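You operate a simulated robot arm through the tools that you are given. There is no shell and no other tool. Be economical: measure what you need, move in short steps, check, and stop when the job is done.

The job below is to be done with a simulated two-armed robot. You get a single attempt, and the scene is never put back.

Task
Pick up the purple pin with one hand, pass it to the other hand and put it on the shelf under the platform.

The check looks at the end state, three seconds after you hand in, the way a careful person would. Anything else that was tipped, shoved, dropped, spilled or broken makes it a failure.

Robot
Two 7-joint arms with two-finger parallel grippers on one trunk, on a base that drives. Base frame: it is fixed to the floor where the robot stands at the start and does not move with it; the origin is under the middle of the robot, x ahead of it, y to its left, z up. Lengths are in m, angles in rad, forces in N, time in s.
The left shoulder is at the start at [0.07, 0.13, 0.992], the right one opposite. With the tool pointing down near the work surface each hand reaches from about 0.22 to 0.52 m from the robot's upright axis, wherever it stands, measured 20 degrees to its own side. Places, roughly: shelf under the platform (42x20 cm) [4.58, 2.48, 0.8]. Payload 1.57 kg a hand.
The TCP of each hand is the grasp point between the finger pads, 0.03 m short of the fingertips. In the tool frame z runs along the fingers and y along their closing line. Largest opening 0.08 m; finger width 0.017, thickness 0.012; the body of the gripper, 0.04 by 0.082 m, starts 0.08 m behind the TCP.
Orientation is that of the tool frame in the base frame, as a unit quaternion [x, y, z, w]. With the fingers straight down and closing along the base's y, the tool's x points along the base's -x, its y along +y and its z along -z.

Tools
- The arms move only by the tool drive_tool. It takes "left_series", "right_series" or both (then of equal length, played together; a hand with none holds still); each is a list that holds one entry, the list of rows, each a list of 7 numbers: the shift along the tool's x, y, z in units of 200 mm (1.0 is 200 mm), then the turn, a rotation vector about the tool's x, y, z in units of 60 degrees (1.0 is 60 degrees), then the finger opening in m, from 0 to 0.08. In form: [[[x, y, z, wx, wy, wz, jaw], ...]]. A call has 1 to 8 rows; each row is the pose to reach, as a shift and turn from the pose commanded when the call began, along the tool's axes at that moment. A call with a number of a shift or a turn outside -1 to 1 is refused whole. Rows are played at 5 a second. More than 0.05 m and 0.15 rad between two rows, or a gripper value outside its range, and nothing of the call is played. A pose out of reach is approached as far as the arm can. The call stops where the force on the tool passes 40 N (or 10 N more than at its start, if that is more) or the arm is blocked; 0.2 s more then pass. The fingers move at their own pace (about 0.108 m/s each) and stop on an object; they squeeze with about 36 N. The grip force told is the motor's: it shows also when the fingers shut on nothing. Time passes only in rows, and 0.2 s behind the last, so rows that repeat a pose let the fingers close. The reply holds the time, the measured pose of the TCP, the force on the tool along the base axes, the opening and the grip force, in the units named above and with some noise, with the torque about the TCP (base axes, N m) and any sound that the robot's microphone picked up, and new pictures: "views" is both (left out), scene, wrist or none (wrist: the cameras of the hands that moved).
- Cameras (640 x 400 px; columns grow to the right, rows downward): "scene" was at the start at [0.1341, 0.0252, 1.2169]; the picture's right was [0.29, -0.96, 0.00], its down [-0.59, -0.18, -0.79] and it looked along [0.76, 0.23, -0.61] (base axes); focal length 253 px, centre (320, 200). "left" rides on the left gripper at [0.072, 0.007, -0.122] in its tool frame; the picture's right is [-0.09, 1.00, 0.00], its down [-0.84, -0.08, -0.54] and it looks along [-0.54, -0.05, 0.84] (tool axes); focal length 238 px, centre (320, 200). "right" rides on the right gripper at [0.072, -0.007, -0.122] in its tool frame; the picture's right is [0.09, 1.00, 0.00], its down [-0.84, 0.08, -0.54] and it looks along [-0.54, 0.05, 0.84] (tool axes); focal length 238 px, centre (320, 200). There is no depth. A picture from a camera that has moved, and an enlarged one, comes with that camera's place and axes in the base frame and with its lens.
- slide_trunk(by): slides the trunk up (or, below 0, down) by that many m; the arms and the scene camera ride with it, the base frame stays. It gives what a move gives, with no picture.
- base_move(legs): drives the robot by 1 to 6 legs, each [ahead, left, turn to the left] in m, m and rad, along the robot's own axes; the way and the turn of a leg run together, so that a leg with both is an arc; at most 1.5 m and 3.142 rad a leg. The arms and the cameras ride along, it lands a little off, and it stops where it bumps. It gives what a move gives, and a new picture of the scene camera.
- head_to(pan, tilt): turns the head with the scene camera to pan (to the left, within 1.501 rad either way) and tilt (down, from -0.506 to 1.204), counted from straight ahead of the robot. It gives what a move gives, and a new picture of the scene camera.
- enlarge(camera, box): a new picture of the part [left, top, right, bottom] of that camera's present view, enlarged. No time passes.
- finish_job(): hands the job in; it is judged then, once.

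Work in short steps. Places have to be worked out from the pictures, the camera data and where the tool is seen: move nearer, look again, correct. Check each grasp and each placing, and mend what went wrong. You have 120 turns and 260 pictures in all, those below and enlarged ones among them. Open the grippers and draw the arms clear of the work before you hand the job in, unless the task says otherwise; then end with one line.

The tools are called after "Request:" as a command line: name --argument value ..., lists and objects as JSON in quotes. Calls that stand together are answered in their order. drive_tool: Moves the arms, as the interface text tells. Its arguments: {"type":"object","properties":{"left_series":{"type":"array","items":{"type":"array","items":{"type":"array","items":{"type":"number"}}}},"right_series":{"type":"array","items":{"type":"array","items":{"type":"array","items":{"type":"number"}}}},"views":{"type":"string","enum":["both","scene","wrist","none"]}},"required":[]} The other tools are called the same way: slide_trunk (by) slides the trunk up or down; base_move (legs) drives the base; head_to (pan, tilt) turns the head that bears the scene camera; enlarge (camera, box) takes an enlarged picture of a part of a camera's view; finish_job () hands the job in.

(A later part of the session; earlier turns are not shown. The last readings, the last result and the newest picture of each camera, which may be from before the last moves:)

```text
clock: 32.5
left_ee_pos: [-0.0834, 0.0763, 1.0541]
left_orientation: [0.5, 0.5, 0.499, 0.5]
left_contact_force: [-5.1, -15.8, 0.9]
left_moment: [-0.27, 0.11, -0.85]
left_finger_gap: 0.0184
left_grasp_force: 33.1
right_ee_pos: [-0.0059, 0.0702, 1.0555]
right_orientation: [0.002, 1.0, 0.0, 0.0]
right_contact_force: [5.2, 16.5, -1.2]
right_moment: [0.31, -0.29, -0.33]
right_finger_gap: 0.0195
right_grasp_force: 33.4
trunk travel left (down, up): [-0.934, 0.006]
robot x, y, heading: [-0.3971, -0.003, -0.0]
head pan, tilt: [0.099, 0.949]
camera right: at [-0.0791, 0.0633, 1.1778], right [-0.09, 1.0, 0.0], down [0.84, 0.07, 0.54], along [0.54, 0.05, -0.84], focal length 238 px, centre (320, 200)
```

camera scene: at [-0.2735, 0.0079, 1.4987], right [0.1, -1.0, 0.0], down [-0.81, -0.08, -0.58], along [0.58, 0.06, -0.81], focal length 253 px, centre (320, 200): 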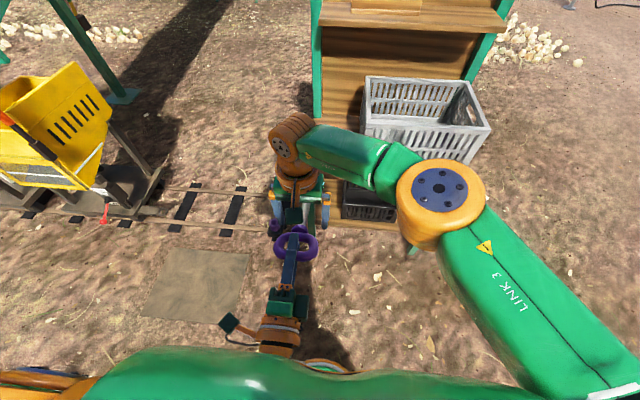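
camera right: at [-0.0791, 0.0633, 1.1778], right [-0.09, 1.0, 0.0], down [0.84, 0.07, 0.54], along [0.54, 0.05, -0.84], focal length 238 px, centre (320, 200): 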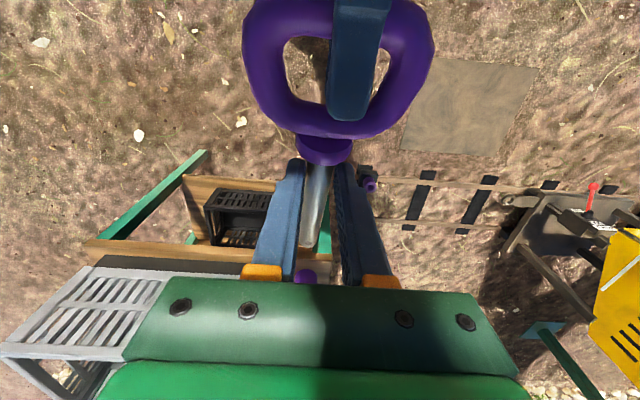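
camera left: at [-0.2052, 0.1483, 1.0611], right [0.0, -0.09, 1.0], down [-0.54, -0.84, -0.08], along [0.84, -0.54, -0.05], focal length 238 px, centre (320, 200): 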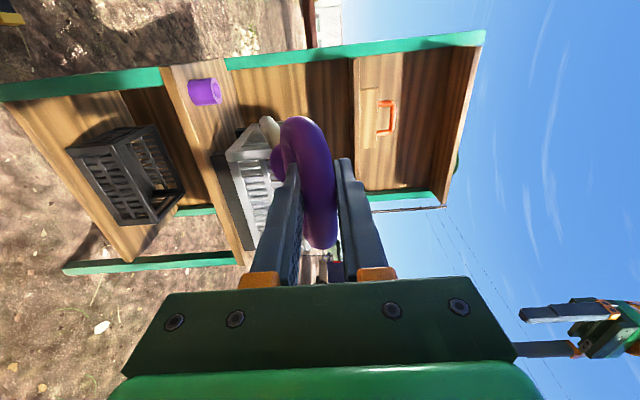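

Right grips the shaft (19.5 mm, 33 N) with a small side load. I open the left hand.

Request:
drive_tool --left_series '[[[0, 0, 0, 0, 0, 0, 0.02], [0, 0, 0, 0, 0, 0, 0.05], [0, 0, 0, 0, 0, 0, 0.08], [0, 0, 0, 0, 0, 0, 0.08]]]' --views "none"

Request:
enlarge --camera "right" --box '[200, 0, 440, 300]'

```text
clock: 33.5
left_ee_pos: [-0.0833, 0.0767, 1.0542]
left_orientation: [0.501, 0.5, 0.499, 0.5]
left_contact_force: [-0.3, 0.1, -0.2]
left_moment: [0.01, 0.02, 0.0]
left_finger_gap: 0.0799
left_grasp_force: 0.1
right_ee_pos: [-0.0077, 0.0694, 1.056]
right_orientation: [0.001, 1.0, 0.0, -0.001]
right_contact_force: [0.2, 0.1, 0.3]
right_moment: [0.0, -0.12, 0.03]
right_finger_gap: 0.0184
right_grasp_force: 32.9
trunk travel left (down, up): [-0.934, 0.006]
robot x, y, heading: [-0.3985, 0.0011, 0.001]
head pan, tilt: [0.099, 0.949]
```

```text
1.33 times, centred on (320, 150) of right
camera zoom: at [-0.0792, 0.0632, 1.1778], right [-0.09, 1.0, 0.0], down [0.84, 0.07, 0.54], along [0.54, 0.05, -0.84], focal length 318 px, centre (320, 267)
```

zoom: 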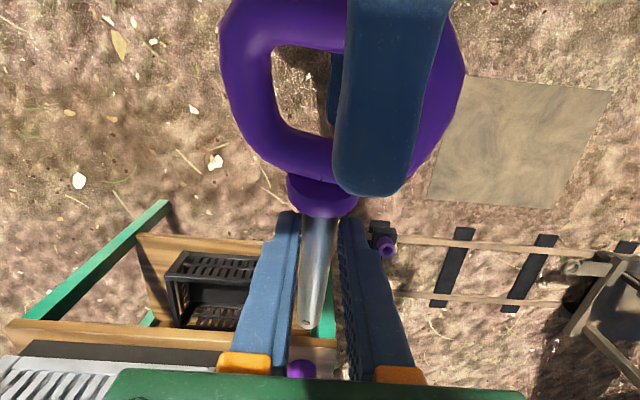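

Left is open. I withdraw the left hand backward along its fingers, then sideways to the left.

Request:
drive_tool --left_series '[[[0, 0, -0.12, 0, 0, 0, 0.08], [0, 0, -0.24, 0, 0, 0, 0.08], [0, 0, -0.36, 0, 0, 0, 0.08], [0, 0, -0.45, 0, 0, 0, 0.08], [0.2, 0, -0.45, 0, 0, 0, 0.08], [0.4, 0, -0.45, 0, 0, 0, 0.08], [0.6, 0, -0.45, 0, 0, 0, 0.08], [0.8, 0, -0.45, 0, 0, 0, 0.08]]]'

```text
clock: 35.3
left_ee_pos: [-0.1733, 0.2387, 1.0547]
left_orientation: [0.5, 0.501, 0.499, 0.501]
left_contact_force: [0.0, -0.2, -0.7]
left_moment: [-0.04, -0.04, -0.05]
left_finger_gap: 0.0798
left_grasp_force: 0.2
right_ee_pos: [-0.0073, 0.0703, 1.0545]
right_orientation: [0.002, 1.0, 0.0, -0.001]
right_contact_force: [-0.2, 0.1, 0.0]
right_moment: [0.0, -0.09, 0.01]
right_finger_gap: 0.0184
right_grasp_force: 32.6
trunk travel left (down, up): [-0.934, 0.006]
robot x, y, heading: [-0.4012, 0.0028, -0.003]
head pan, tilt: [0.099, 0.949]
camera scene: at [-0.2737, 0.0091, 1.4986], right [0.1, -1.0, 0.0], down [-0.81, -0.08, -0.58], along [0.58, 0.06, -0.81], focal length 253 px, centre (320, 200)
camera left: at [-0.2939, 0.311, 1.0607], right [0.0, -0.09, 1.0], down [-0.54, -0.84, -0.07], along [0.84, -0.54, -0.05], focal length 238 px, centre (320, 200)
```

scene: 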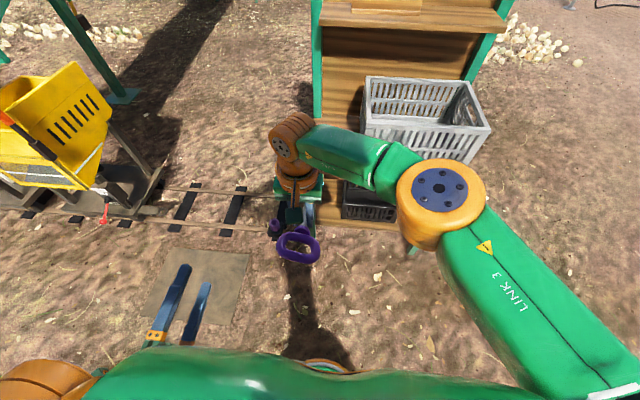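
left: 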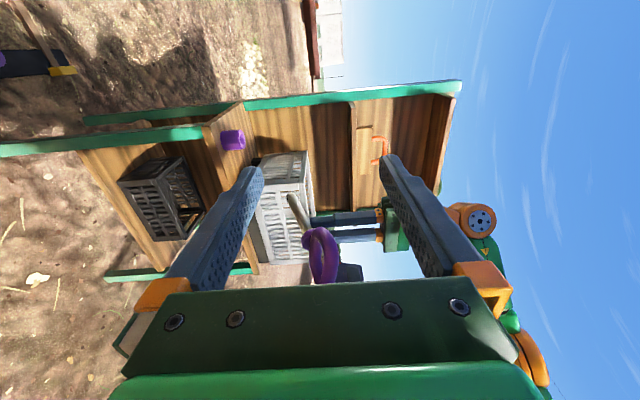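

The pin is now in the right hand alone. I now go round the bench's right side: back 0.2, right 1.3 m, then look before going ahead.

Request:
base_move --legs '[[-0.15, 0, 0], [0, -1.3, 0]]'

Request:
head_to --pan 0.3 --tilt 0.45

```text
clock: 42.8
left_ee_pos: [-0.3192, -1.0606, 1.0528]
left_orientation: [0.496, 0.504, 0.502, 0.498]
left_contact_force: [-0.8, 0.6, 0.8]
left_moment: [0.02, -0.04, -0.01]
left_finger_gap: 0.0798
left_grasp_force: 0.2
right_ee_pos: [-0.1508, -1.2258, 1.0562]
right_orientation: [-0.005, 1.0, 0.0, 0.0]
right_contact_force: [-0.6, -0.8, 0.2]
right_moment: [0.0, -0.12, 0.01]
right_finger_gap: 0.0187
right_grasp_force: 32.8
trunk travel left (down, up): [-0.934, 0.006]
robot x, y, heading: [-0.54, -1.3031, 0.017]
head pan, tilt: [0.099, 0.949]
camera scene: at [-0.4173, -1.2919, 1.4987], right [0.11, -0.99, 0.0], down [-0.81, -0.09, -0.58], along [0.58, 0.06, -0.81], focal length 253 px, centre (320, 200)
```

scene: 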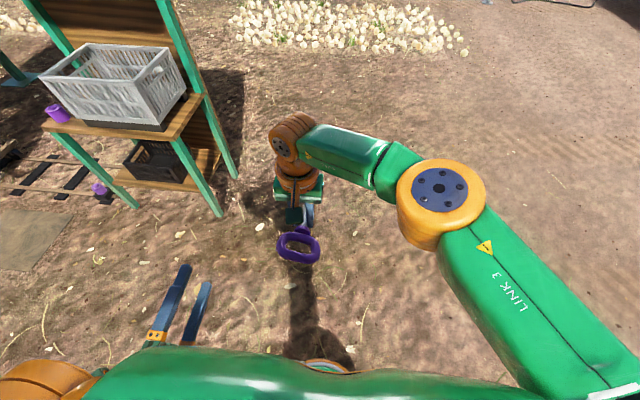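

```text
clock: 43.8
left_ee_pos: [-0.319, -1.0606, 1.0536]
left_orientation: [0.497, 0.503, 0.503, 0.497]
left_contact_force: [-0.4, -0.4, -0.3]
left_moment: [-0.02, -0.01, 0.01]
left_finger_gap: 0.08
left_grasp_force: 0.0
right_ee_pos: [-0.1524, -1.2267, 1.0548]
right_orientation: [-0.005, 1.0, 0.0, -0.001]
right_contact_force: [0.4, 0.2, -0.4]
right_moment: [0.03, -0.1, -0.01]
right_finger_gap: 0.0186
right_grasp_force: 33.0
trunk travel left (down, up): [-0.934, 0.006]
robot x, y, heading: [-0.54, -1.3013, 0.01]
head pan, tilt: [0.3, 0.45]
camera scene: at [-0.4021, -1.273, 1.5406], right [0.31, -0.95, 0.0], down [-0.42, -0.13, -0.9], along [0.86, 0.28, -0.44], focal length 253 px, centre (320, 200)
```

scene: 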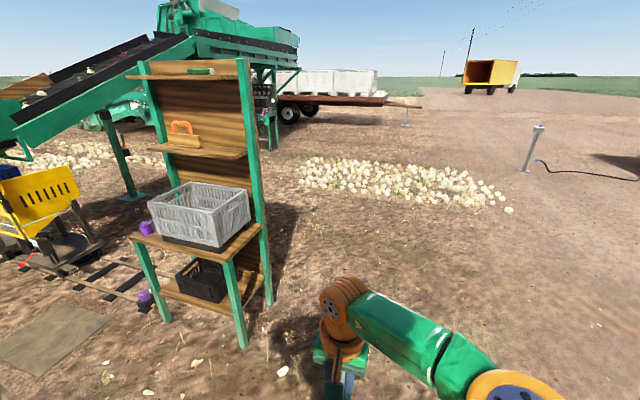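

The ground ahead on the right of the bench is clear; a stone band lies at x≈3.2 with a gap for y≈0.4–2.6. I drive ahead past the bench and look left.

Request:
base_move --legs '[[1.4, 0, 0], [0.8, 0, 0]]'

Request:
head_to --pan 0.8 --tilt 0.35

```text
clock: 54.6
left_ee_pos: [1.8809, -1.0239, 1.0537]
left_orientation: [0.494, 0.505, 0.506, 0.495]
left_contact_force: [0.7, 0.7, -0.6]
left_moment: [0.01, 0.01, 0.0]
left_finger_gap: 0.0799
left_grasp_force: 0.1
right_ee_pos: [2.0498, -1.1882, 1.0552]
right_orientation: [-0.01, 1.0, 0.0, 0.0]
right_contact_force: [0.3, -0.5, -0.7]
right_moment: [0.01, -0.08, 0.0]
right_finger_gap: 0.0186
right_grasp_force: 33.1
trunk travel left (down, up): [-0.934, 0.006]
robot x, y, heading: [1.6611, -1.2658, 0.022]
head pan, tilt: [0.3, 0.45]
camera scene: at [1.7996, -1.236, 1.5408], right [0.32, -0.95, 0.0], down [-0.41, -0.14, -0.9], along [0.85, 0.28, -0.43], focal length 253 px, centre (320, 200)
```

scene: 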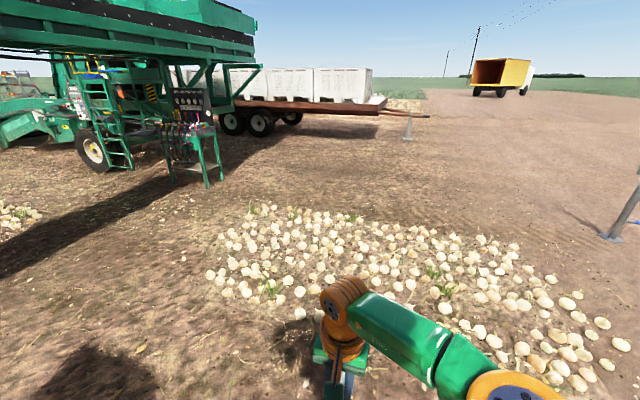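

```text
clock: 55.6
left_ee_pos: [1.8814, -1.0226, 1.0551]
left_orientation: [0.495, 0.505, 0.505, 0.495]
left_contact_force: [0.3, -0.3, -1.1]
left_moment: [0.03, 0.0, 0.04]
left_finger_gap: 0.0798
left_grasp_force: 0.1
right_ee_pos: [2.0506, -1.1879, 1.0558]
right_orientation: [-0.01, 1.0, -0.001, 0.0]
right_contact_force: [-1.0, 0.7, -0.6]
right_moment: [-0.01, -0.08, 0.03]
right_finger_gap: 0.0183
right_grasp_force: 33.1
trunk travel left (down, up): [-0.934, 0.006]
robot x, y, heading: [1.662, -1.2694, 0.018]
head pan, tilt: [0.799, 0.351]
camera scene: at [1.7778, -1.197, 1.5498], right [0.73, -0.68, 0.0], down [-0.24, -0.25, -0.94], along [0.64, 0.69, -0.34], focal length 253 px, centre (320, 200)
```

scene: 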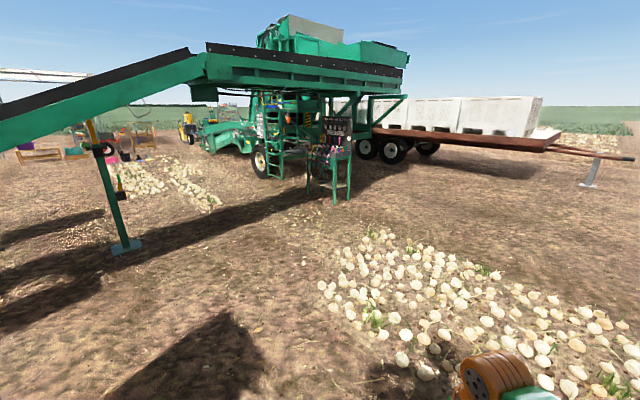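

Clear ground between the two stone bands toward the ladder. I strafe left and then go diagonally toward a spot about 1.1 m short of the shelf.

Request:
base_move --legs '[[0, 1.4, 0], [0.9, 1.0, 0], [0.7, 1.2, 0]]'

Request:
head_to --pan 0.0 --tilt 0.5

```text
clock: 75.4
left_ee_pos: [3.3705, 2.617, 1.0549]
left_orientation: [0.49, 0.509, 0.51, 0.49]
left_contact_force: [-0.1, -0.8, -1.0]
left_moment: [0.04, -0.02, 0.0]
left_finger_gap: 0.0799
left_grasp_force: 0.1
right_ee_pos: [3.5419, 2.456, 1.0557]
right_orientation: [-0.018, 1.0, 0.0, -0.001]
right_contact_force: [0.5, -0.1, -0.3]
right_moment: [0.02, -0.12, 0.03]
right_finger_gap: 0.0184
right_grasp_force: 32.8
trunk travel left (down, up): [-0.934, 0.006]
robot x, y, heading: [3.1551, 2.3716, 0.035]
head pan, tilt: [0.799, 0.351]
camera scene: at [3.2687, 2.4417, 1.5499], right [0.74, -0.67, 0.0], down [-0.23, -0.25, -0.94], along [0.63, 0.7, -0.34], focal length 253 px, centre (320, 200)
```

scene: 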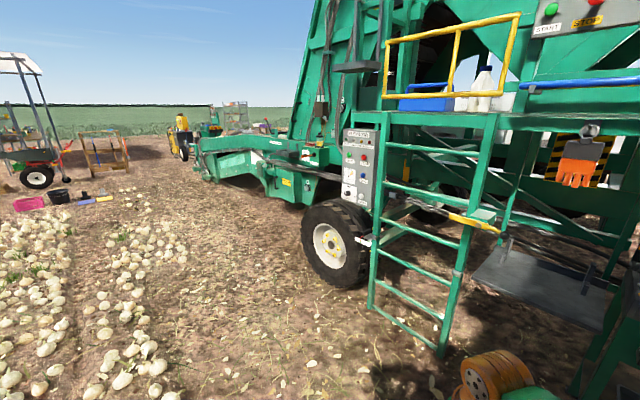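

```text
clock: 76.5
left_ee_pos: [3.37, 2.6167, 1.0539]
left_orientation: [0.49, 0.509, 0.51, 0.49]
left_contact_force: [0.6, 0.0, 0.2]
left_moment: [-0.02, 0.0, -0.01]
left_finger_gap: 0.0799
left_grasp_force: 0.0
right_ee_pos: [3.5426, 2.4552, 1.0558]
right_orientation: [-0.018, 1.0, 0.0, -0.001]
right_contact_force: [-0.4, 1.0, -0.2]
right_moment: [0.0, -0.08, 0.01]
right_finger_gap: 0.0183
right_grasp_force: 33.1
trunk travel left (down, up): [-0.934, 0.006]
robot x, y, heading: [3.1523, 2.3709, 0.038]
head pan, tilt: [0.0, 0.499]
camera scene: at [3.2976, 2.3769, 1.5362], right [0.04, -1.0, 0.0], down [-0.48, -0.02, -0.88], along [0.88, 0.03, -0.48], focal length 253 px, centre (320, 200)
```

scene: 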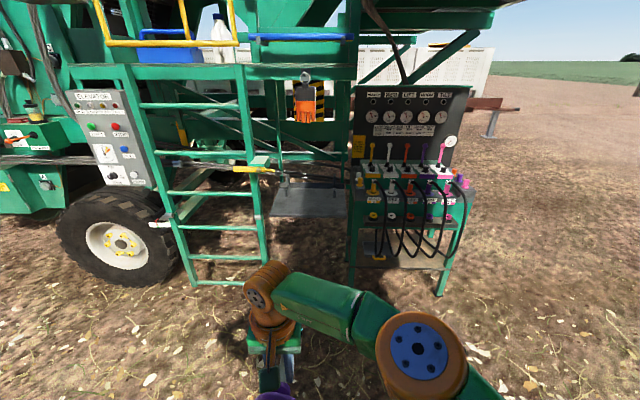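

Request:
enlarge --camera "scene" --box '[220, 60, 380, 240]'

Request:
enlarge --camera "scene" --box '[255, 150, 365, 225]'

```text
2.22 times, centred on (300, 150) of scene
camera zoom: at [3.2976, 2.3769, 1.5362], right [0.04, -1.0, 0.0], down [-0.48, -0.02, -0.88], along [0.88, 0.03, -0.48], focal length 562 px, centre (364, 311)
```

zoom: 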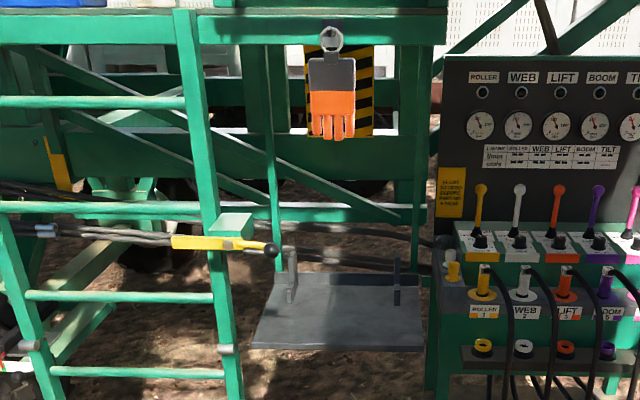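

```text
5.33 times, centred on (310, 188) of scene
camera zoom: at [3.2976, 2.3769, 1.5362], right [0.04, -1.0, 0.0], down [-0.48, -0.02, -0.88], along [0.88, 0.03, -0.48], focal length 1348 px, centre (373, 267)
```

zoom: 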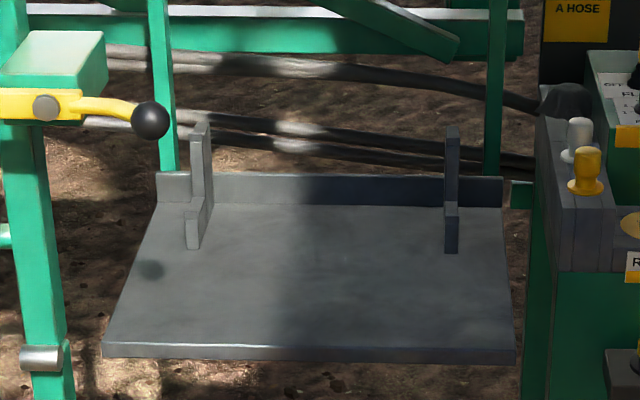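

The shelf plate (front edge x≈4.47, y 2.27–2.69, brackets from x≈4.69) is clear; a yellow lever is at its left, gloves above. I shift the right hand 12 cm right, pitch it 10° (handle end lower), and lower the trunk 10 cm.

Request:
drive_tool --right_series '[[[0, -0.12, 0, 0, -0.04, 0, 0.0], [0, -0.24, 0, 0, -0.08, 0, 0.0], [0, -0.36, 0, 0, -0.12, 0, 0.0], [0, -0.48, 0, 0, -0.16, 0, 0.0], [0, -0.6, 0, 0, -0.17, 0, 0.0]]]' --views "wrist"

Request:
slide_trunk --by -0.1

Request:
base_move --legs '[[0.65, 0.1, -0.037]]'

```text
clock: 77.7
left_ee_pos: [3.37, 2.6165, 1.0541]
left_orientation: [0.491, 0.509, 0.509, 0.491]
left_contact_force: [-0.6, 0.1, -0.3]
left_moment: [-0.01, -0.02, 0.05]
left_finger_gap: 0.0801
left_grasp_force: 0.0
right_ee_pos: [3.5464, 2.3336, 1.0568]
right_orientation: [-0.019, 0.996, 0.002, 0.089]
right_contact_force: [-0.6, -0.7, -0.1]
right_moment: [-0.01, 0.02, 0.0]
right_finger_gap: 0.0
right_grasp_force: 21.2
trunk travel left (down, up): [-0.934, 0.006]
robot x, y, heading: [3.1519, 2.3733, 0.038]
head pan, tilt: [0.0, 0.499]
camera right: at [3.4542, 2.3235, 1.1631], right [-0.13, 0.99, -0.01], down [0.72, 0.1, 0.68], along [0.68, 0.08, -0.73], focal length 238 px, centre (320, 200)
```

right: 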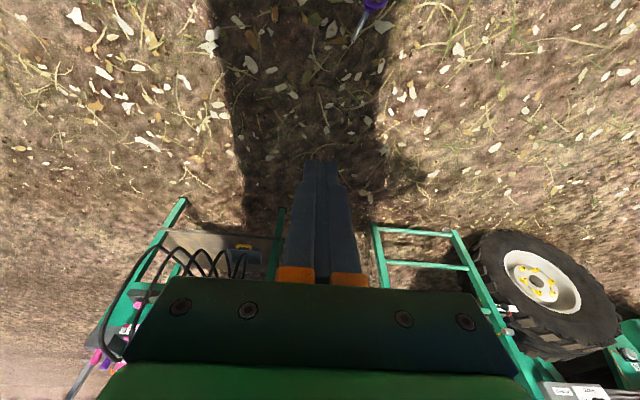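

```text
clock: 79.0
left_ee_pos: [3.3703, 2.6164, 0.9545]
left_orientation: [0.491, 0.509, 0.51, 0.49]
left_contact_force: [-0.2, 0.1, 0.8]
left_moment: [0.0, 0.06, -0.02]
left_finger_gap: 0.0802
left_grasp_force: 0.0
right_ee_pos: [3.5464, 2.3349, 0.9555]
right_orientation: [-0.019, 0.996, 0.001, 0.089]
right_contact_force: [-0.2, -0.7, 0.5]
right_moment: [0.03, -0.03, -0.01]
right_finger_gap: 0.0
right_grasp_force: 21.2
trunk travel left (down, up): [-0.834, 0.106]
robot x, y, heading: [3.1528, 2.3707, 0.036]
head pan, tilt: [0.0, 0.499]
```

```text
clock: 81.3
left_ee_pos: [3.7094, 2.6752, 0.9549]
left_orientation: [0.494, 0.504, 0.506, 0.496]
left_contact_force: [0.3, 1.1, 0.4]
left_moment: [0.04, 0.0, 0.01]
left_finger_gap: 0.0801
left_grasp_force: 0.0
right_ee_pos: [3.8805, 2.392, 0.957]
right_orientation: [-0.01, 0.996, 0.001, 0.09]
right_contact_force: [-0.8, 0.8, 0.5]
right_moment: [-0.03, 0.0, -0.03]
right_finger_gap: 0.0
right_grasp_force: 21.3
trunk travel left (down, up): [-0.834, 0.106]
robot x, y, heading: [3.4924, 2.4293, 0.017]
head pan, tilt: [0.0, 0.499]
stopped in leg 1: the robot was blocked; the commanded pose is now the measured one
camera scene: at [3.6299, 2.437, 1.4367], right [0.02, -1.0, 0.0], down [-0.48, -0.01, -0.88], along [0.88, 0.02, -0.48], focal length 253 px, centre (320, 200)
```

scene: 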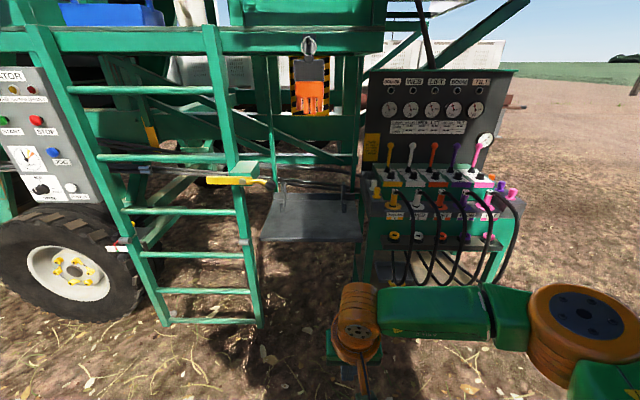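

The pin slipped out of the right hand during that move and fell to the ground (seen at the top of the right image, near (3.6, 2.5)), and the base then bumped. I back off straight and look for it.

Request:
base_move --legs '[[-0.5, 0, 0]]'

Request:
head_to --pan 0.0 --tilt 0.95

```text
clock: 84.3
left_ee_pos: [3.2052, 2.6682, 0.9547]
left_orientation: [0.494, 0.507, 0.506, 0.493]
left_contact_force: [0.8, 0.1, 0.8]
left_moment: [0.0, 0.0, 0.01]
left_finger_gap: 0.08
left_grasp_force: 0.0
right_ee_pos: [3.3788, 2.3835, 0.9551]
right_orientation: [-0.013, 0.996, 0.0, 0.088]
right_contact_force: [0.1, 0.5, 0.0]
right_moment: [-0.01, 0.01, 0.03]
right_finger_gap: 0.0
right_grasp_force: 21.5
trunk travel left (down, up): [-0.834, 0.106]
robot x, y, heading: [2.9895, 2.4238, 0.022]
head pan, tilt: [0.0, 0.499]
camera scene: at [3.13, 2.4278, 1.4361], right [0.03, -1.0, 0.0], down [-0.48, -0.01, -0.88], along [0.88, 0.02, -0.48], focal length 253 px, centre (320, 200)
```

scene: 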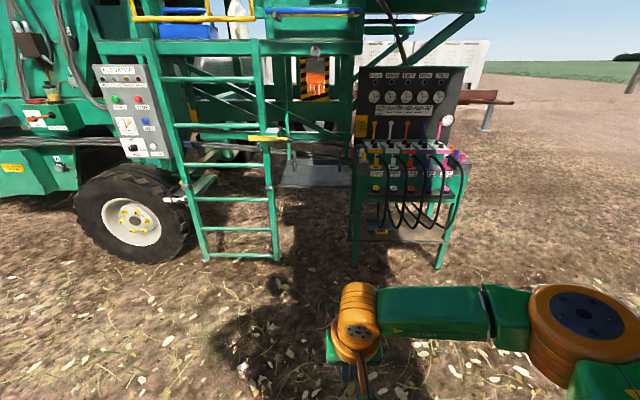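

```text
clock: 85.2
left_ee_pos: [3.2051, 2.6679, 0.9555]
left_orientation: [0.494, 0.506, 0.507, 0.493]
left_contact_force: [-0.2, -0.2, -0.7]
left_moment: [-0.02, 0.04, 0.0]
left_finger_gap: 0.0799
left_grasp_force: 0.1
right_ee_pos: [3.3785, 2.3842, 0.9554]
right_orientation: [-0.013, 0.996, 0.001, 0.088]
right_contact_force: [0.1, -0.3, -0.6]
right_moment: [0.02, -0.04, 0.04]
right_finger_gap: 0.0
right_grasp_force: 21.5
trunk travel left (down, up): [-0.834, 0.106]
robot x, y, heading: [2.9894, 2.4251, 0.029]
head pan, tilt: [0.0, 0.949]
camera scene: at [3.1104, 2.4274, 1.3989], right [0.03, -1.0, 0.0], down [-0.81, -0.02, -0.58], along [0.58, 0.02, -0.81], focal length 253 px, centre (320, 200)
```

scene: 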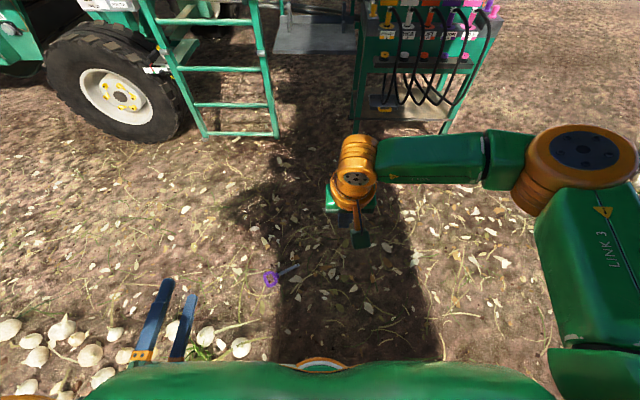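

The pin lies on the ground: handle near (3.555, 2.72), tip near (3.63, 2.57), with crops to its left. I zoom to check it and its surroundings.

Request:
enlarge --camera "scene" --box '[210, 220, 370, 340]'

Request:
head_to --pan 0.5 --tilt 1.1

```text
3.33 times, centred on (290, 280) of scene
camera zoom: at [3.1104, 2.4274, 1.3989], right [0.03, -1.0, 0.0], down [-0.81, -0.02, -0.58], along [0.58, 0.02, -0.81], focal length 842 px, centre (420, -67)
```

zoom: 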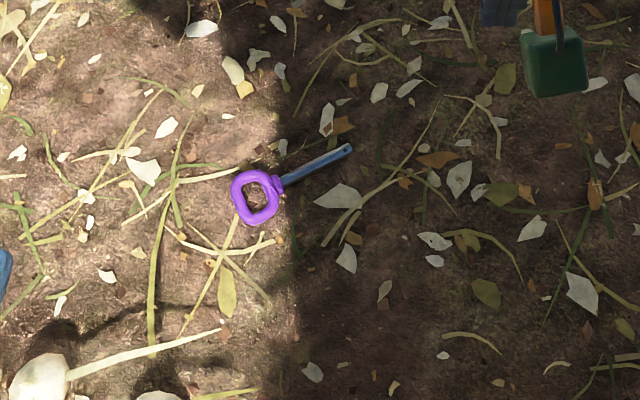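

```text
clock: 86.1
left_ee_pos: [3.204, 2.6661, 0.9548]
left_orientation: [0.493, 0.506, 0.507, 0.494]
left_contact_force: [-0.6, 0.5, -0.3]
left_moment: [0.0, -0.01, -0.03]
left_finger_gap: 0.0799
left_grasp_force: 0.1
right_ee_pos: [3.3776, 2.3841, 0.9554]
right_orientation: [-0.013, 0.996, 0.001, 0.089]
right_contact_force: [0.6, 0.2, 1.2]
right_moment: [0.02, 0.02, 0.0]
right_finger_gap: 0.0003
right_grasp_force: 21.1
trunk travel left (down, up): [-0.834, 0.106]
robot x, y, heading: [2.9891, 2.425, 0.028]
head pan, tilt: [0.499, 1.1]
camera scene: at [3.0925, 2.457, 1.3886], right [0.5, -0.87, 0.0], down [-0.77, -0.45, -0.45], along [0.39, 0.23, -0.89], focal length 253 px, centre (320, 200)
```

scene: 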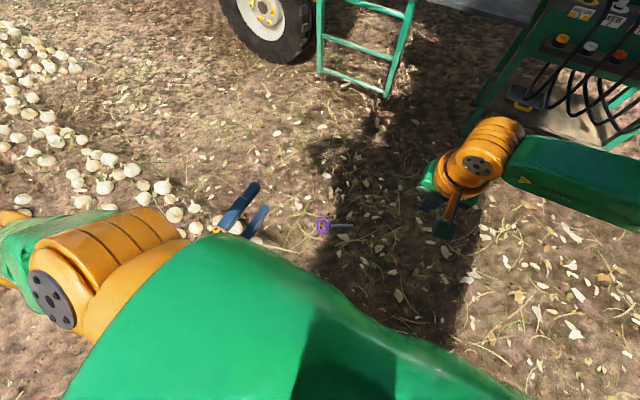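

Now it's clear: the pin had drooped in the left grip, so the right hand only caught it near its fingertips. I'll pick it up from the ground by the shaft near the collar with the left hand. First I position the base so the pin is ~0.45 m off on the left side.

Request:
base_move --legs '[[0.26, -0.06, 0.17]]'

Request:
drive_tool --left_series '[[[0, 0, 0, 0.13, 0, 0, 0.08], [0, 0, 0, 0.26, 0, 0, 0.08], [0, 0, 0, 0.39, 0, 0, 0.08], [0, 0, 0, 0.52, 0, 0, 0.08], [0, 0, 0, 0.65, 0, 0, 0.08], [0, 0, 0, 0.78, 0, 0, 0.08], [0, 0, 0, 0.91, 0, 0, 0.08], [0, 0, 0, 1.0, 0, 0, 0.08]]]' --views "none"

```text
clock: 88.0
left_ee_pos: [3.4218, 2.6687, 0.9543]
left_orientation: [0.447, 0.547, 0.547, 0.449]
left_contact_force: [-0.8, 0.1, 0.1]
left_moment: [-0.01, -0.02, -0.01]
left_finger_gap: 0.0802
left_grasp_force: 0.0
right_ee_pos: [3.6401, 2.4197, 0.956]
right_orientation: [-0.096, 0.991, 0.009, 0.09]
right_contact_force: [-0.2, 0.6, -0.5]
right_moment: [0.03, -0.02, -0.04]
right_finger_gap: 0.0003
right_grasp_force: 20.8
trunk travel left (down, up): [-0.834, 0.106]
robot x, y, heading: [3.2516, 2.3909, 0.197]
head pan, tilt: [0.499, 1.1]
camera scene: at [3.3465, 2.4429, 1.3887], right [0.64, -0.77, 0.0], down [-0.68, -0.57, -0.46], along [0.35, 0.29, -0.89], focal length 253 px, centre (320, 200)
```

scene: 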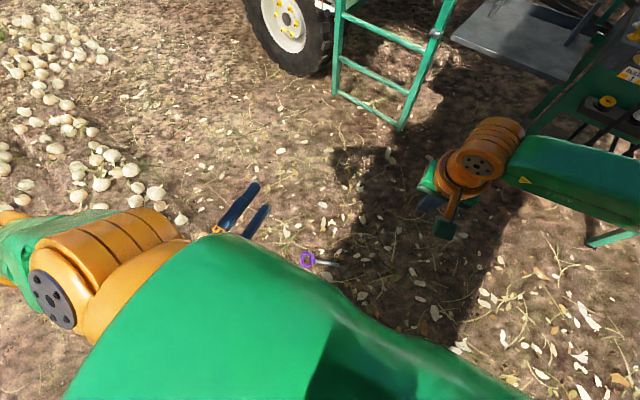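

```text
clock: 89.8
left_ee_pos: [3.4513, 2.7295, 0.9127]
left_orientation: [0.613, 0.747, 0.198, 0.164]
left_contact_force: [0.0, -0.4, -0.3]
left_moment: [-0.01, 0.02, 0.02]
left_finger_gap: 0.08
left_grasp_force: 0.1
left hand out of reach, approached as far as the arm can: row 4, 5, 6, 7, 8
right_ee_pos: [3.6436, 2.4191, 0.9556]
right_orientation: [-0.096, 0.991, 0.009, 0.088]
right_contact_force: [-0.1, -0.5, 0.9]
right_moment: [0.02, -0.01, -0.03]
right_finger_gap: 0.0
right_grasp_force: 21.7
trunk travel left (down, up): [-0.834, 0.106]
robot x, y, heading: [3.2492, 2.3903, 0.198]
head pan, tilt: [0.499, 1.1]
```

Out of reach that close in; I finish the last 30° to fingers-down while moving 13 cm forward and 9 cm inward.

Request:
drive_tool --left_series '[[[-0.05, 0.1, 0.05, 0.0, 0, 0, 0.08], [-0.1, 0.2, 0.1, 0.08, 0, 0, 0.08], [-0.2, 0.3, 0.15, 0.16, 0, 0, 0.08], [-0.3, 0.4, 0.2, 0.24, 0, 0, 0.08], [-0.4, 0.5, 0.26, 0.34, 0, 0, 0.08], [-0.45, 0.56, 0.32, 0.42, 0, 0, 0.08], [-0.45, 0.56, 0.32, 0.5, 0, 0, 0.08]]]' --views "wrist"

```text
clock: 91.4
left_ee_pos: [3.5867, 2.6682, 0.9195]
left_orientation: [0.634, 0.773, -0.001, 0.0]
left_contact_force: [0.5, -0.3, 0.8]
left_moment: [0.0, 0.01, 0.01]
left_finger_gap: 0.0803
left_grasp_force: 0.1
left hand out of reach, approached as far as the arm can: row 7
right_ee_pos: [3.641, 2.4183, 0.9557]
right_orientation: [-0.095, 0.992, 0.009, 0.088]
right_contact_force: [-0.3, 0.1, -0.5]
right_moment: [0.04, 0.03, 0.02]
right_finger_gap: 0.0001
right_grasp_force: 21.0
trunk travel left (down, up): [-0.834, 0.106]
robot x, y, heading: [3.2491, 2.3928, 0.196]
head pan, tilt: [0.499, 1.1]
camera left: at [3.5804, 2.7409, 1.0408], right [0.99, 0.1, 0.0], down [0.09, -0.83, 0.54], along [0.06, -0.54, -0.84], focal length 238 px, centre (320, 200)
```

left: 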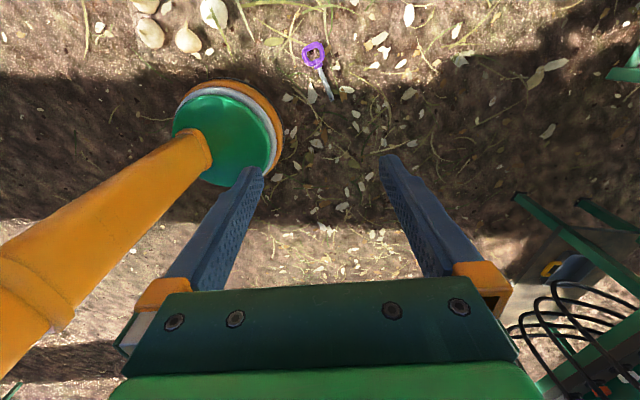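

The pin sits below; shaft direction ≈(0.54,-0.84). I yaw the left gripper 21° so it closes across the shaft, then lower the trunk 0.7 m.

Request:
drive_tool --left_series '[[[0, 0, 0, 0, 0, -0.12, 0.08], [0, 0, 0, 0, 0, -0.24, 0.08], [0, 0, 0, 0, 0, -0.36, 0.08]]]' --right_series '[[[0, 0, 0, 0, 0, 0, 0.03], [0, 0, 0, 0, 0, 0, 0.06], [0, 0, 0, 0, 0, 0, 0.08]]]' --views "none"

Request:
slide_trunk --by -0.7

Request:
drive_tool --left_series '[[[0, 0, 0, 0, 0, 0, 0.08]]]'

```text
clock: 92.2
left_ee_pos: [3.5876, 2.67, 0.9187]
left_orientation: [0.478, 0.878, 0.0, 0.0]
left_contact_force: [-0.3, 0.4, 0.5]
left_moment: [-0.02, -0.03, -0.01]
left_finger_gap: 0.0802
left_grasp_force: 0.0
right_ee_pos: [3.6418, 2.4191, 0.9559]
right_orientation: [-0.096, 0.991, 0.009, 0.088]
right_contact_force: [-0.5, 0.2, 0.1]
right_moment: [-0.04, 0.02, -0.01]
right_finger_gap: 0.08
right_grasp_force: 0.0
trunk travel left (down, up): [-0.834, 0.106]
robot x, y, heading: [3.2482, 2.3945, 0.197]
head pan, tilt: [0.499, 1.1]
```

```text
refused: -0.7 is not a number from -0.4 to 0.4
```

```text
clock: 92.6
left_ee_pos: [3.5871, 2.6689, 0.9186]
left_orientation: [0.479, 0.878, -0.001, 0.001]
left_contact_force: [-0.2, -0.3, 0.6]
left_moment: [0.0, -0.02, 0.01]
left_finger_gap: 0.0801
left_grasp_force: 0.0
right_ee_pos: [3.6419, 2.4198, 0.9559]
right_orientation: [-0.096, 0.991, 0.009, 0.088]
right_contact_force: [0.0, 1.2, -0.6]
right_moment: [-0.02, 0.0, -0.05]
right_finger_gap: 0.08
right_grasp_force: 0.0
trunk travel left (down, up): [-0.834, 0.106]
robot x, y, heading: [3.2509, 2.3939, 0.192]
head pan, tilt: [0.499, 1.1]
camera scene: at [3.3487, 2.443, 1.3886], right [0.64, -0.77, 0.0], down [-0.69, -0.57, -0.45], along [0.35, 0.29, -0.89], focal length 253 px, centre (320, 200)
camera left: at [3.5548, 2.7336, 1.0408], right [0.89, 0.46, 0.0], down [0.39, -0.74, 0.54], along [0.25, -0.48, -0.84], focal length 238 px, centre (320, 200)
```

scene: 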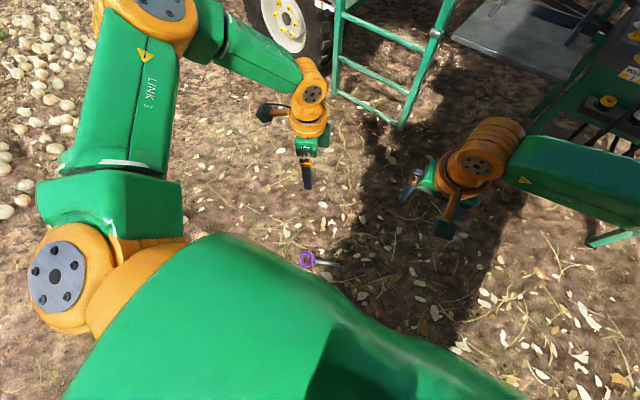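
left: 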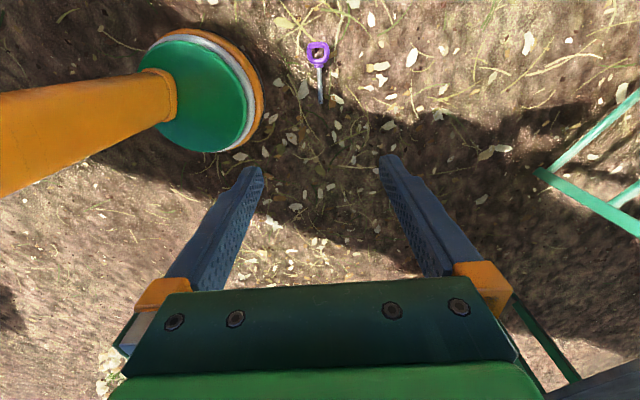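

The shaft is now aligned vertically in the wrist picture. Lowering the trunk in two slides.

Request:
slide_trunk --by -0.4

Request:
slide_trunk --by -0.32

Request:
drive_tool --left_series '[[[0, 0, 0, 0, 0, 0, 0.08]]]'

```text
clock: 96.4
left_ee_pos: [3.587, 2.6701, 0.5196]
left_orientation: [0.479, 0.878, 0.0, 0.0]
left_contact_force: [-0.8, 0.8, 0.3]
left_moment: [0.01, 0.0, 0.0]
left_finger_gap: 0.0799
left_grasp_force: 0.0
right_ee_pos: [3.6414, 2.4192, 0.5553]
right_orientation: [-0.096, 0.991, 0.009, 0.088]
right_contact_force: [0.3, 0.2, -0.8]
right_moment: [0.01, 0.01, -0.01]
right_finger_gap: 0.0802
right_grasp_force: 0.1
trunk travel left (down, up): [-0.434, 0.506]
robot x, y, heading: [3.2504, 2.3937, 0.197]
head pan, tilt: [0.499, 1.1]
```

```text
clock: 99.6
left_ee_pos: [3.5886, 2.6698, 0.1985]
left_orientation: [0.478, 0.878, -0.001, 0.0]
left_contact_force: [1.8, -0.4, 0.1]
left_moment: [0.0, 0.02, -0.01]
left_finger_gap: 0.0799
left_grasp_force: 0.1
right_ee_pos: [3.6414, 2.4194, 0.2342]
right_orientation: [-0.096, 0.991, 0.008, 0.088]
right_contact_force: [-1.0, -0.2, 0.0]
right_moment: [0.02, 0.01, 0.02]
right_finger_gap: 0.0799
right_grasp_force: 0.1
trunk travel left (down, up): [-0.114, 0.826]
robot x, y, heading: [3.2527, 2.3951, 0.196]
head pan, tilt: [0.499, 1.1]
```

```text
clock: 100.0
left_ee_pos: [3.5869, 2.6696, 0.1988]
left_orientation: [0.479, 0.878, -0.001, 0.0]
left_contact_force: [0.3, 0.0, -0.6]
left_moment: [0.03, 0.0, -0.03]
left_finger_gap: 0.0801
left_grasp_force: 0.0
right_ee_pos: [3.6423, 2.4198, 0.2366]
right_orientation: [-0.096, 0.991, 0.009, 0.088]
right_contact_force: [0.0, 0.7, 0.1]
right_moment: [0.01, 0.0, -0.01]
right_finger_gap: 0.0801
right_grasp_force: 0.1
trunk travel left (down, up): [-0.114, 0.826]
robot x, y, heading: [3.2484, 2.3903, 0.194]
head pan, tilt: [0.499, 1.1]
camera scene: at [3.3486, 2.443, 0.6686], right [0.64, -0.77, 0.0], down [-0.69, -0.57, -0.45], along [0.35, 0.29, -0.89], focal length 253 px, centre (320, 200)
camera left: at [3.5547, 2.7336, 0.3208], right [0.89, 0.46, 0.0], down [0.39, -0.74, 0.54], along [0.25, -0.48, -0.84], focal length 238 px, centre (320, 200)
```

scene: 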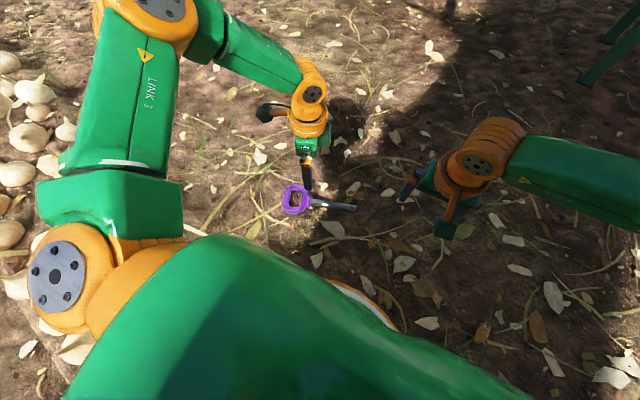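
left: 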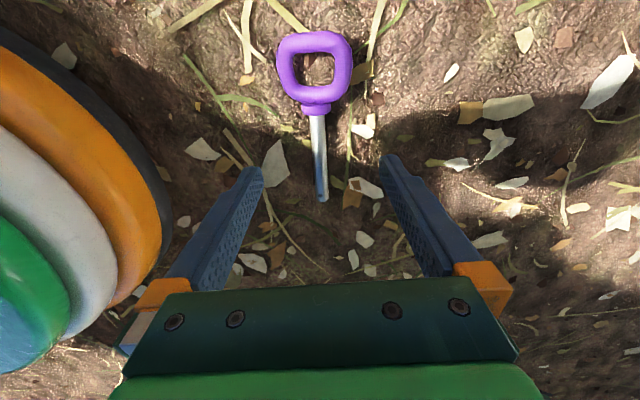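

Clear view: grip point on the shaft at (3.594, 2.651). I descend to TCP z≈0.038, fingers straddling the shaft.

Request:
drive_tool --left_series '[[[-0.05, -0.02, 0.15, 0, 0, 0, 0.08], [-0.1, -0.022, 0.3, 0, 0, 0, 0.08], [-0.1, -0.022, 0.45, 0, 0, 0, 0.08], [-0.1, -0.022, 0.6, 0, 0, 0, 0.08], [-0.1, -0.022, 0.7, 0, 0, 0, 0.08], [-0.1, -0.022, 0.76, 0, 0, 0, 0.08], [-0.1, -0.022, 0.8, 0, 0, 0, 0.08]]]' --views "wrist"

```text
clock: 101.6
left_ee_pos: [3.54, 2.678, 0.1559]
left_orientation: [0.479, 0.878, -0.001, 0.001]
left_contact_force: [0.0, 0.7, 0.3]
left_moment: [-0.01, 0.02, 0.01]
left_finger_gap: 0.0799
left_grasp_force: 0.0
left hand out of reach, approached as far as the arm can: row 1, 2, 3, 4, 5, 6, 7
right_ee_pos: [3.6414, 2.4194, 0.2356]
right_orientation: [-0.097, 0.991, 0.009, 0.088]
right_contact_force: [0.2, 1.1, 0.0]
right_moment: [0.06, 0.0, 0.01]
right_finger_gap: 0.08
right_grasp_force: 0.0
trunk travel left (down, up): [-0.114, 0.826]
robot x, y, heading: [3.2503, 2.3916, 0.194]
head pan, tilt: [0.499, 1.1]
camera left: at [3.5077, 2.7417, 0.2775], right [0.89, 0.46, 0.0], down [0.39, -0.74, 0.54], along [0.25, -0.48, -0.84], focal length 238 px, centre (320, 200)
```

left: 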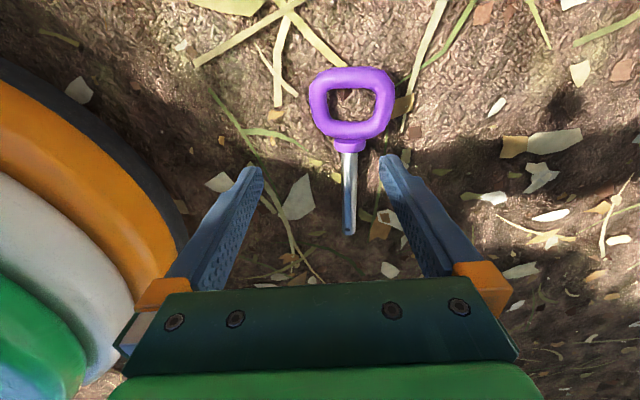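

With this yaw the left arm can't go low enough. Approaching from the far side (facing back, heading ≈2.1 rad) makes the shaft line up with the hand's natural orientation; I raise the trunk and drive round the pin with clearance.

Request:
slide_trunk --by 0.4

Request:
base_move --legs '[[0.02, -0.41, 0], [0.54, -0.106, 0], [0, 0, 1.916]]'

Request:
head_to --pan 0.0 --tilt 0.8

```text
clock: 105.4
left_ee_pos: [3.5408, 2.6779, 0.5548]
left_orientation: [0.479, 0.878, 0.0, 0.002]
left_contact_force: [0.5, -0.4, -1.1]
left_moment: [-0.01, 0.0, 0.0]
left_finger_gap: 0.0799
left_grasp_force: 0.1
right_ee_pos: [3.6422, 2.4199, 0.6352]
right_orientation: [-0.096, 0.991, 0.008, 0.088]
right_contact_force: [-0.7, -0.3, 0.1]
right_moment: [-0.01, -0.01, 0.01]
right_finger_gap: 0.08
right_grasp_force: 0.0
trunk travel left (down, up): [-0.514, 0.426]
robot x, y, heading: [3.2451, 2.3938, 0.195]
head pan, tilt: [0.499, 1.1]
```

```text
clock: 115.3
left_ee_pos: [3.5333, 2.1721, 0.5556]
left_orientation: [-0.443, 0.896, 0.0, 0.001]
left_contact_force: [0.6, 0.4, -0.1]
left_moment: [-0.02, 0.02, 0.03]
left_finger_gap: 0.0802
left_grasp_force: 0.0
right_ee_pos: [3.7435, 2.3548, 0.6355]
right_orientation: [0.867, -0.49, -0.078, -0.044]
right_contact_force: [-0.2, 0.1, 0.4]
right_moment: [0.03, 0.04, -0.03]
right_finger_gap: 0.08
right_grasp_force: 0.0
trunk travel left (down, up): [-0.514, 0.426]
robot x, y, heading: [3.898, 1.999, 2.114]
head pan, tilt: [0.499, 1.1]
camera scene: at [3.8211, 2.0698, 1.0686], right [0.51, 0.86, 0.0], down [0.77, -0.45, -0.45], along [-0.39, 0.23, -0.89], focal length 253 px, centre (320, 200)
```

scene: 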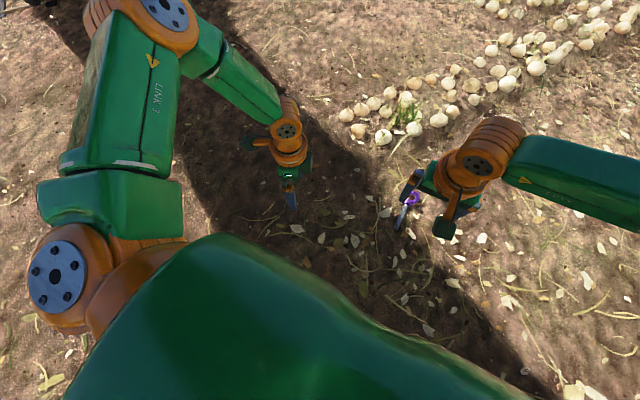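

```text
clock: 116.3
left_ee_pos: [3.5341, 2.172, 0.5557]
left_orientation: [-0.443, 0.897, 0.001, 0.0]
left_contact_force: [0.3, 0.7, 0.2]
left_moment: [-0.02, -0.01, -0.01]
left_finger_gap: 0.08
left_grasp_force: 0.1
right_ee_pos: [3.7425, 2.3558, 0.6346]
right_orientation: [0.867, -0.49, -0.077, -0.043]
right_contact_force: [-0.4, -0.6, 0.9]
right_moment: [0.0, 0.0, 0.01]
right_finger_gap: 0.0802
right_grasp_force: 0.0
trunk travel left (down, up): [-0.514, 0.426]
robot x, y, heading: [3.9013, 1.9928, 2.115]
head pan, tilt: [0.0, 0.799]
camera scene: at [3.834, 2.107, 1.0903], right [0.86, 0.52, 0.0], down [0.37, -0.61, -0.7], along [-0.36, 0.6, -0.72], focal length 253 px, centre (320, 200)
```

scene: 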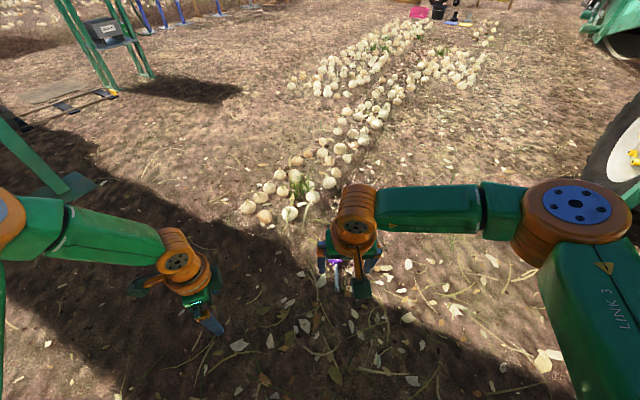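

The right hand is already in a natural pose lined up with the pin. I'll pick with the right: level its pitch and advance 0.31 m.

Request:
drive_tool --right_series '[[[0, 0, 0, 0, 0.05, 0, 0.08], [0, 0, 0, 0, 0.1, 0, 0.08], [0, 0, 0, 0, 0.17, 0, 0.08]]]' --views "none"

Request:
base_move --legs '[[0.31, -0.03, 0.0]]'

Request:
drive_tool --right_series '[[[0, 0, 0, 0, 0, 0, 0.08]]]' --views "wrist"

```text
clock: 117.1
left_ee_pos: [3.534, 2.1717, 0.5555]
left_orientation: [-0.443, 0.896, 0.0, 0.0]
left_contact_force: [0.0, 0.5, 0.4]
left_moment: [-0.01, -0.02, 0.01]
left_finger_gap: 0.08
left_grasp_force: 0.0
right_ee_pos: [3.7429, 2.3547, 0.6363]
right_orientation: [0.87, -0.493, 0.001, 0.0]
right_contact_force: [0.7, 0.1, 0.0]
right_moment: [-0.01, 0.02, 0.03]
right_finger_gap: 0.08
right_grasp_force: 0.0
trunk travel left (down, up): [-0.514, 0.426]
robot x, y, heading: [3.8998, 1.9973, 2.109]
head pan, tilt: [0.0, 0.799]
```

```text
clock: 119.2
left_ee_pos: [3.4007, 2.4521, 0.5554]
left_orientation: [-0.443, 0.896, 0.001, 0.001]
left_contact_force: [-0.7, -0.6, -0.1]
left_moment: [0.01, 0.01, 0.02]
left_finger_gap: 0.0797
left_grasp_force: 0.2
right_ee_pos: [3.6106, 2.6338, 0.6351]
right_orientation: [0.87, -0.493, 0.0, 0.001]
right_contact_force: [0.7, -0.3, 0.1]
right_moment: [-0.04, -0.03, 0.0]
right_finger_gap: 0.0801
right_grasp_force: 0.0
trunk travel left (down, up): [-0.514, 0.426]
robot x, y, heading: [3.7659, 2.2731, 2.112]
head pan, tilt: [0.0, 0.799]
camera scene: at [3.7013, 2.3867, 1.0903], right [0.86, 0.51, 0.0], down [0.37, -0.62, -0.7], along [-0.36, 0.6, -0.72], focal length 253 px, centre (320, 200)
```

scene: 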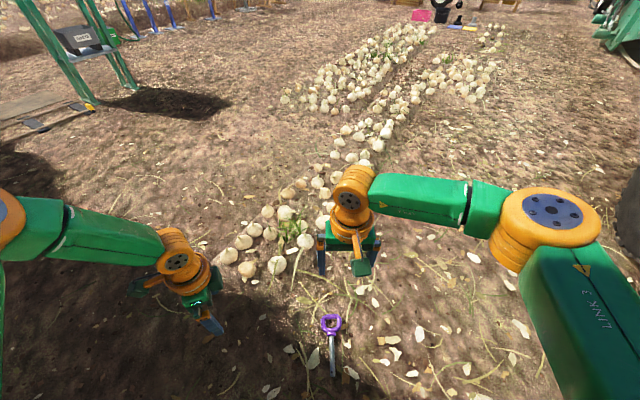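

```text
clock: 119.5
left_ee_pos: [3.4011, 2.4513, 0.556]
left_orientation: [-0.443, 0.897, 0.001, 0.0]
left_contact_force: [0.1, -0.1, -0.3]
left_moment: [0.03, 0.01, 0.04]
left_finger_gap: 0.0799
left_grasp_force: 0.1
right_ee_pos: [3.609, 2.6337, 0.6363]
right_orientation: [0.87, -0.493, 0.0, 0.001]
right_contact_force: [0.2, 0.3, -0.1]
right_moment: [0.0, 0.02, 0.02]
right_finger_gap: 0.08
right_grasp_force: 0.1
trunk travel left (down, up): [-0.514, 0.426]
robot x, y, heading: [3.7677, 2.2735, 2.105]
head pan, tilt: [0.0, 0.799]
camera right: at [3.6528, 2.5759, 0.758], right [-0.81, -0.59, 0.0], down [-0.5, 0.68, 0.54], along [-0.32, 0.44, -0.84], focal length 238 px, centre (320, 200)
```

right: 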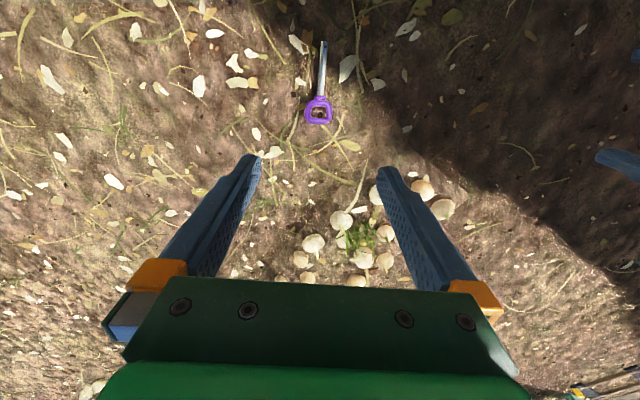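

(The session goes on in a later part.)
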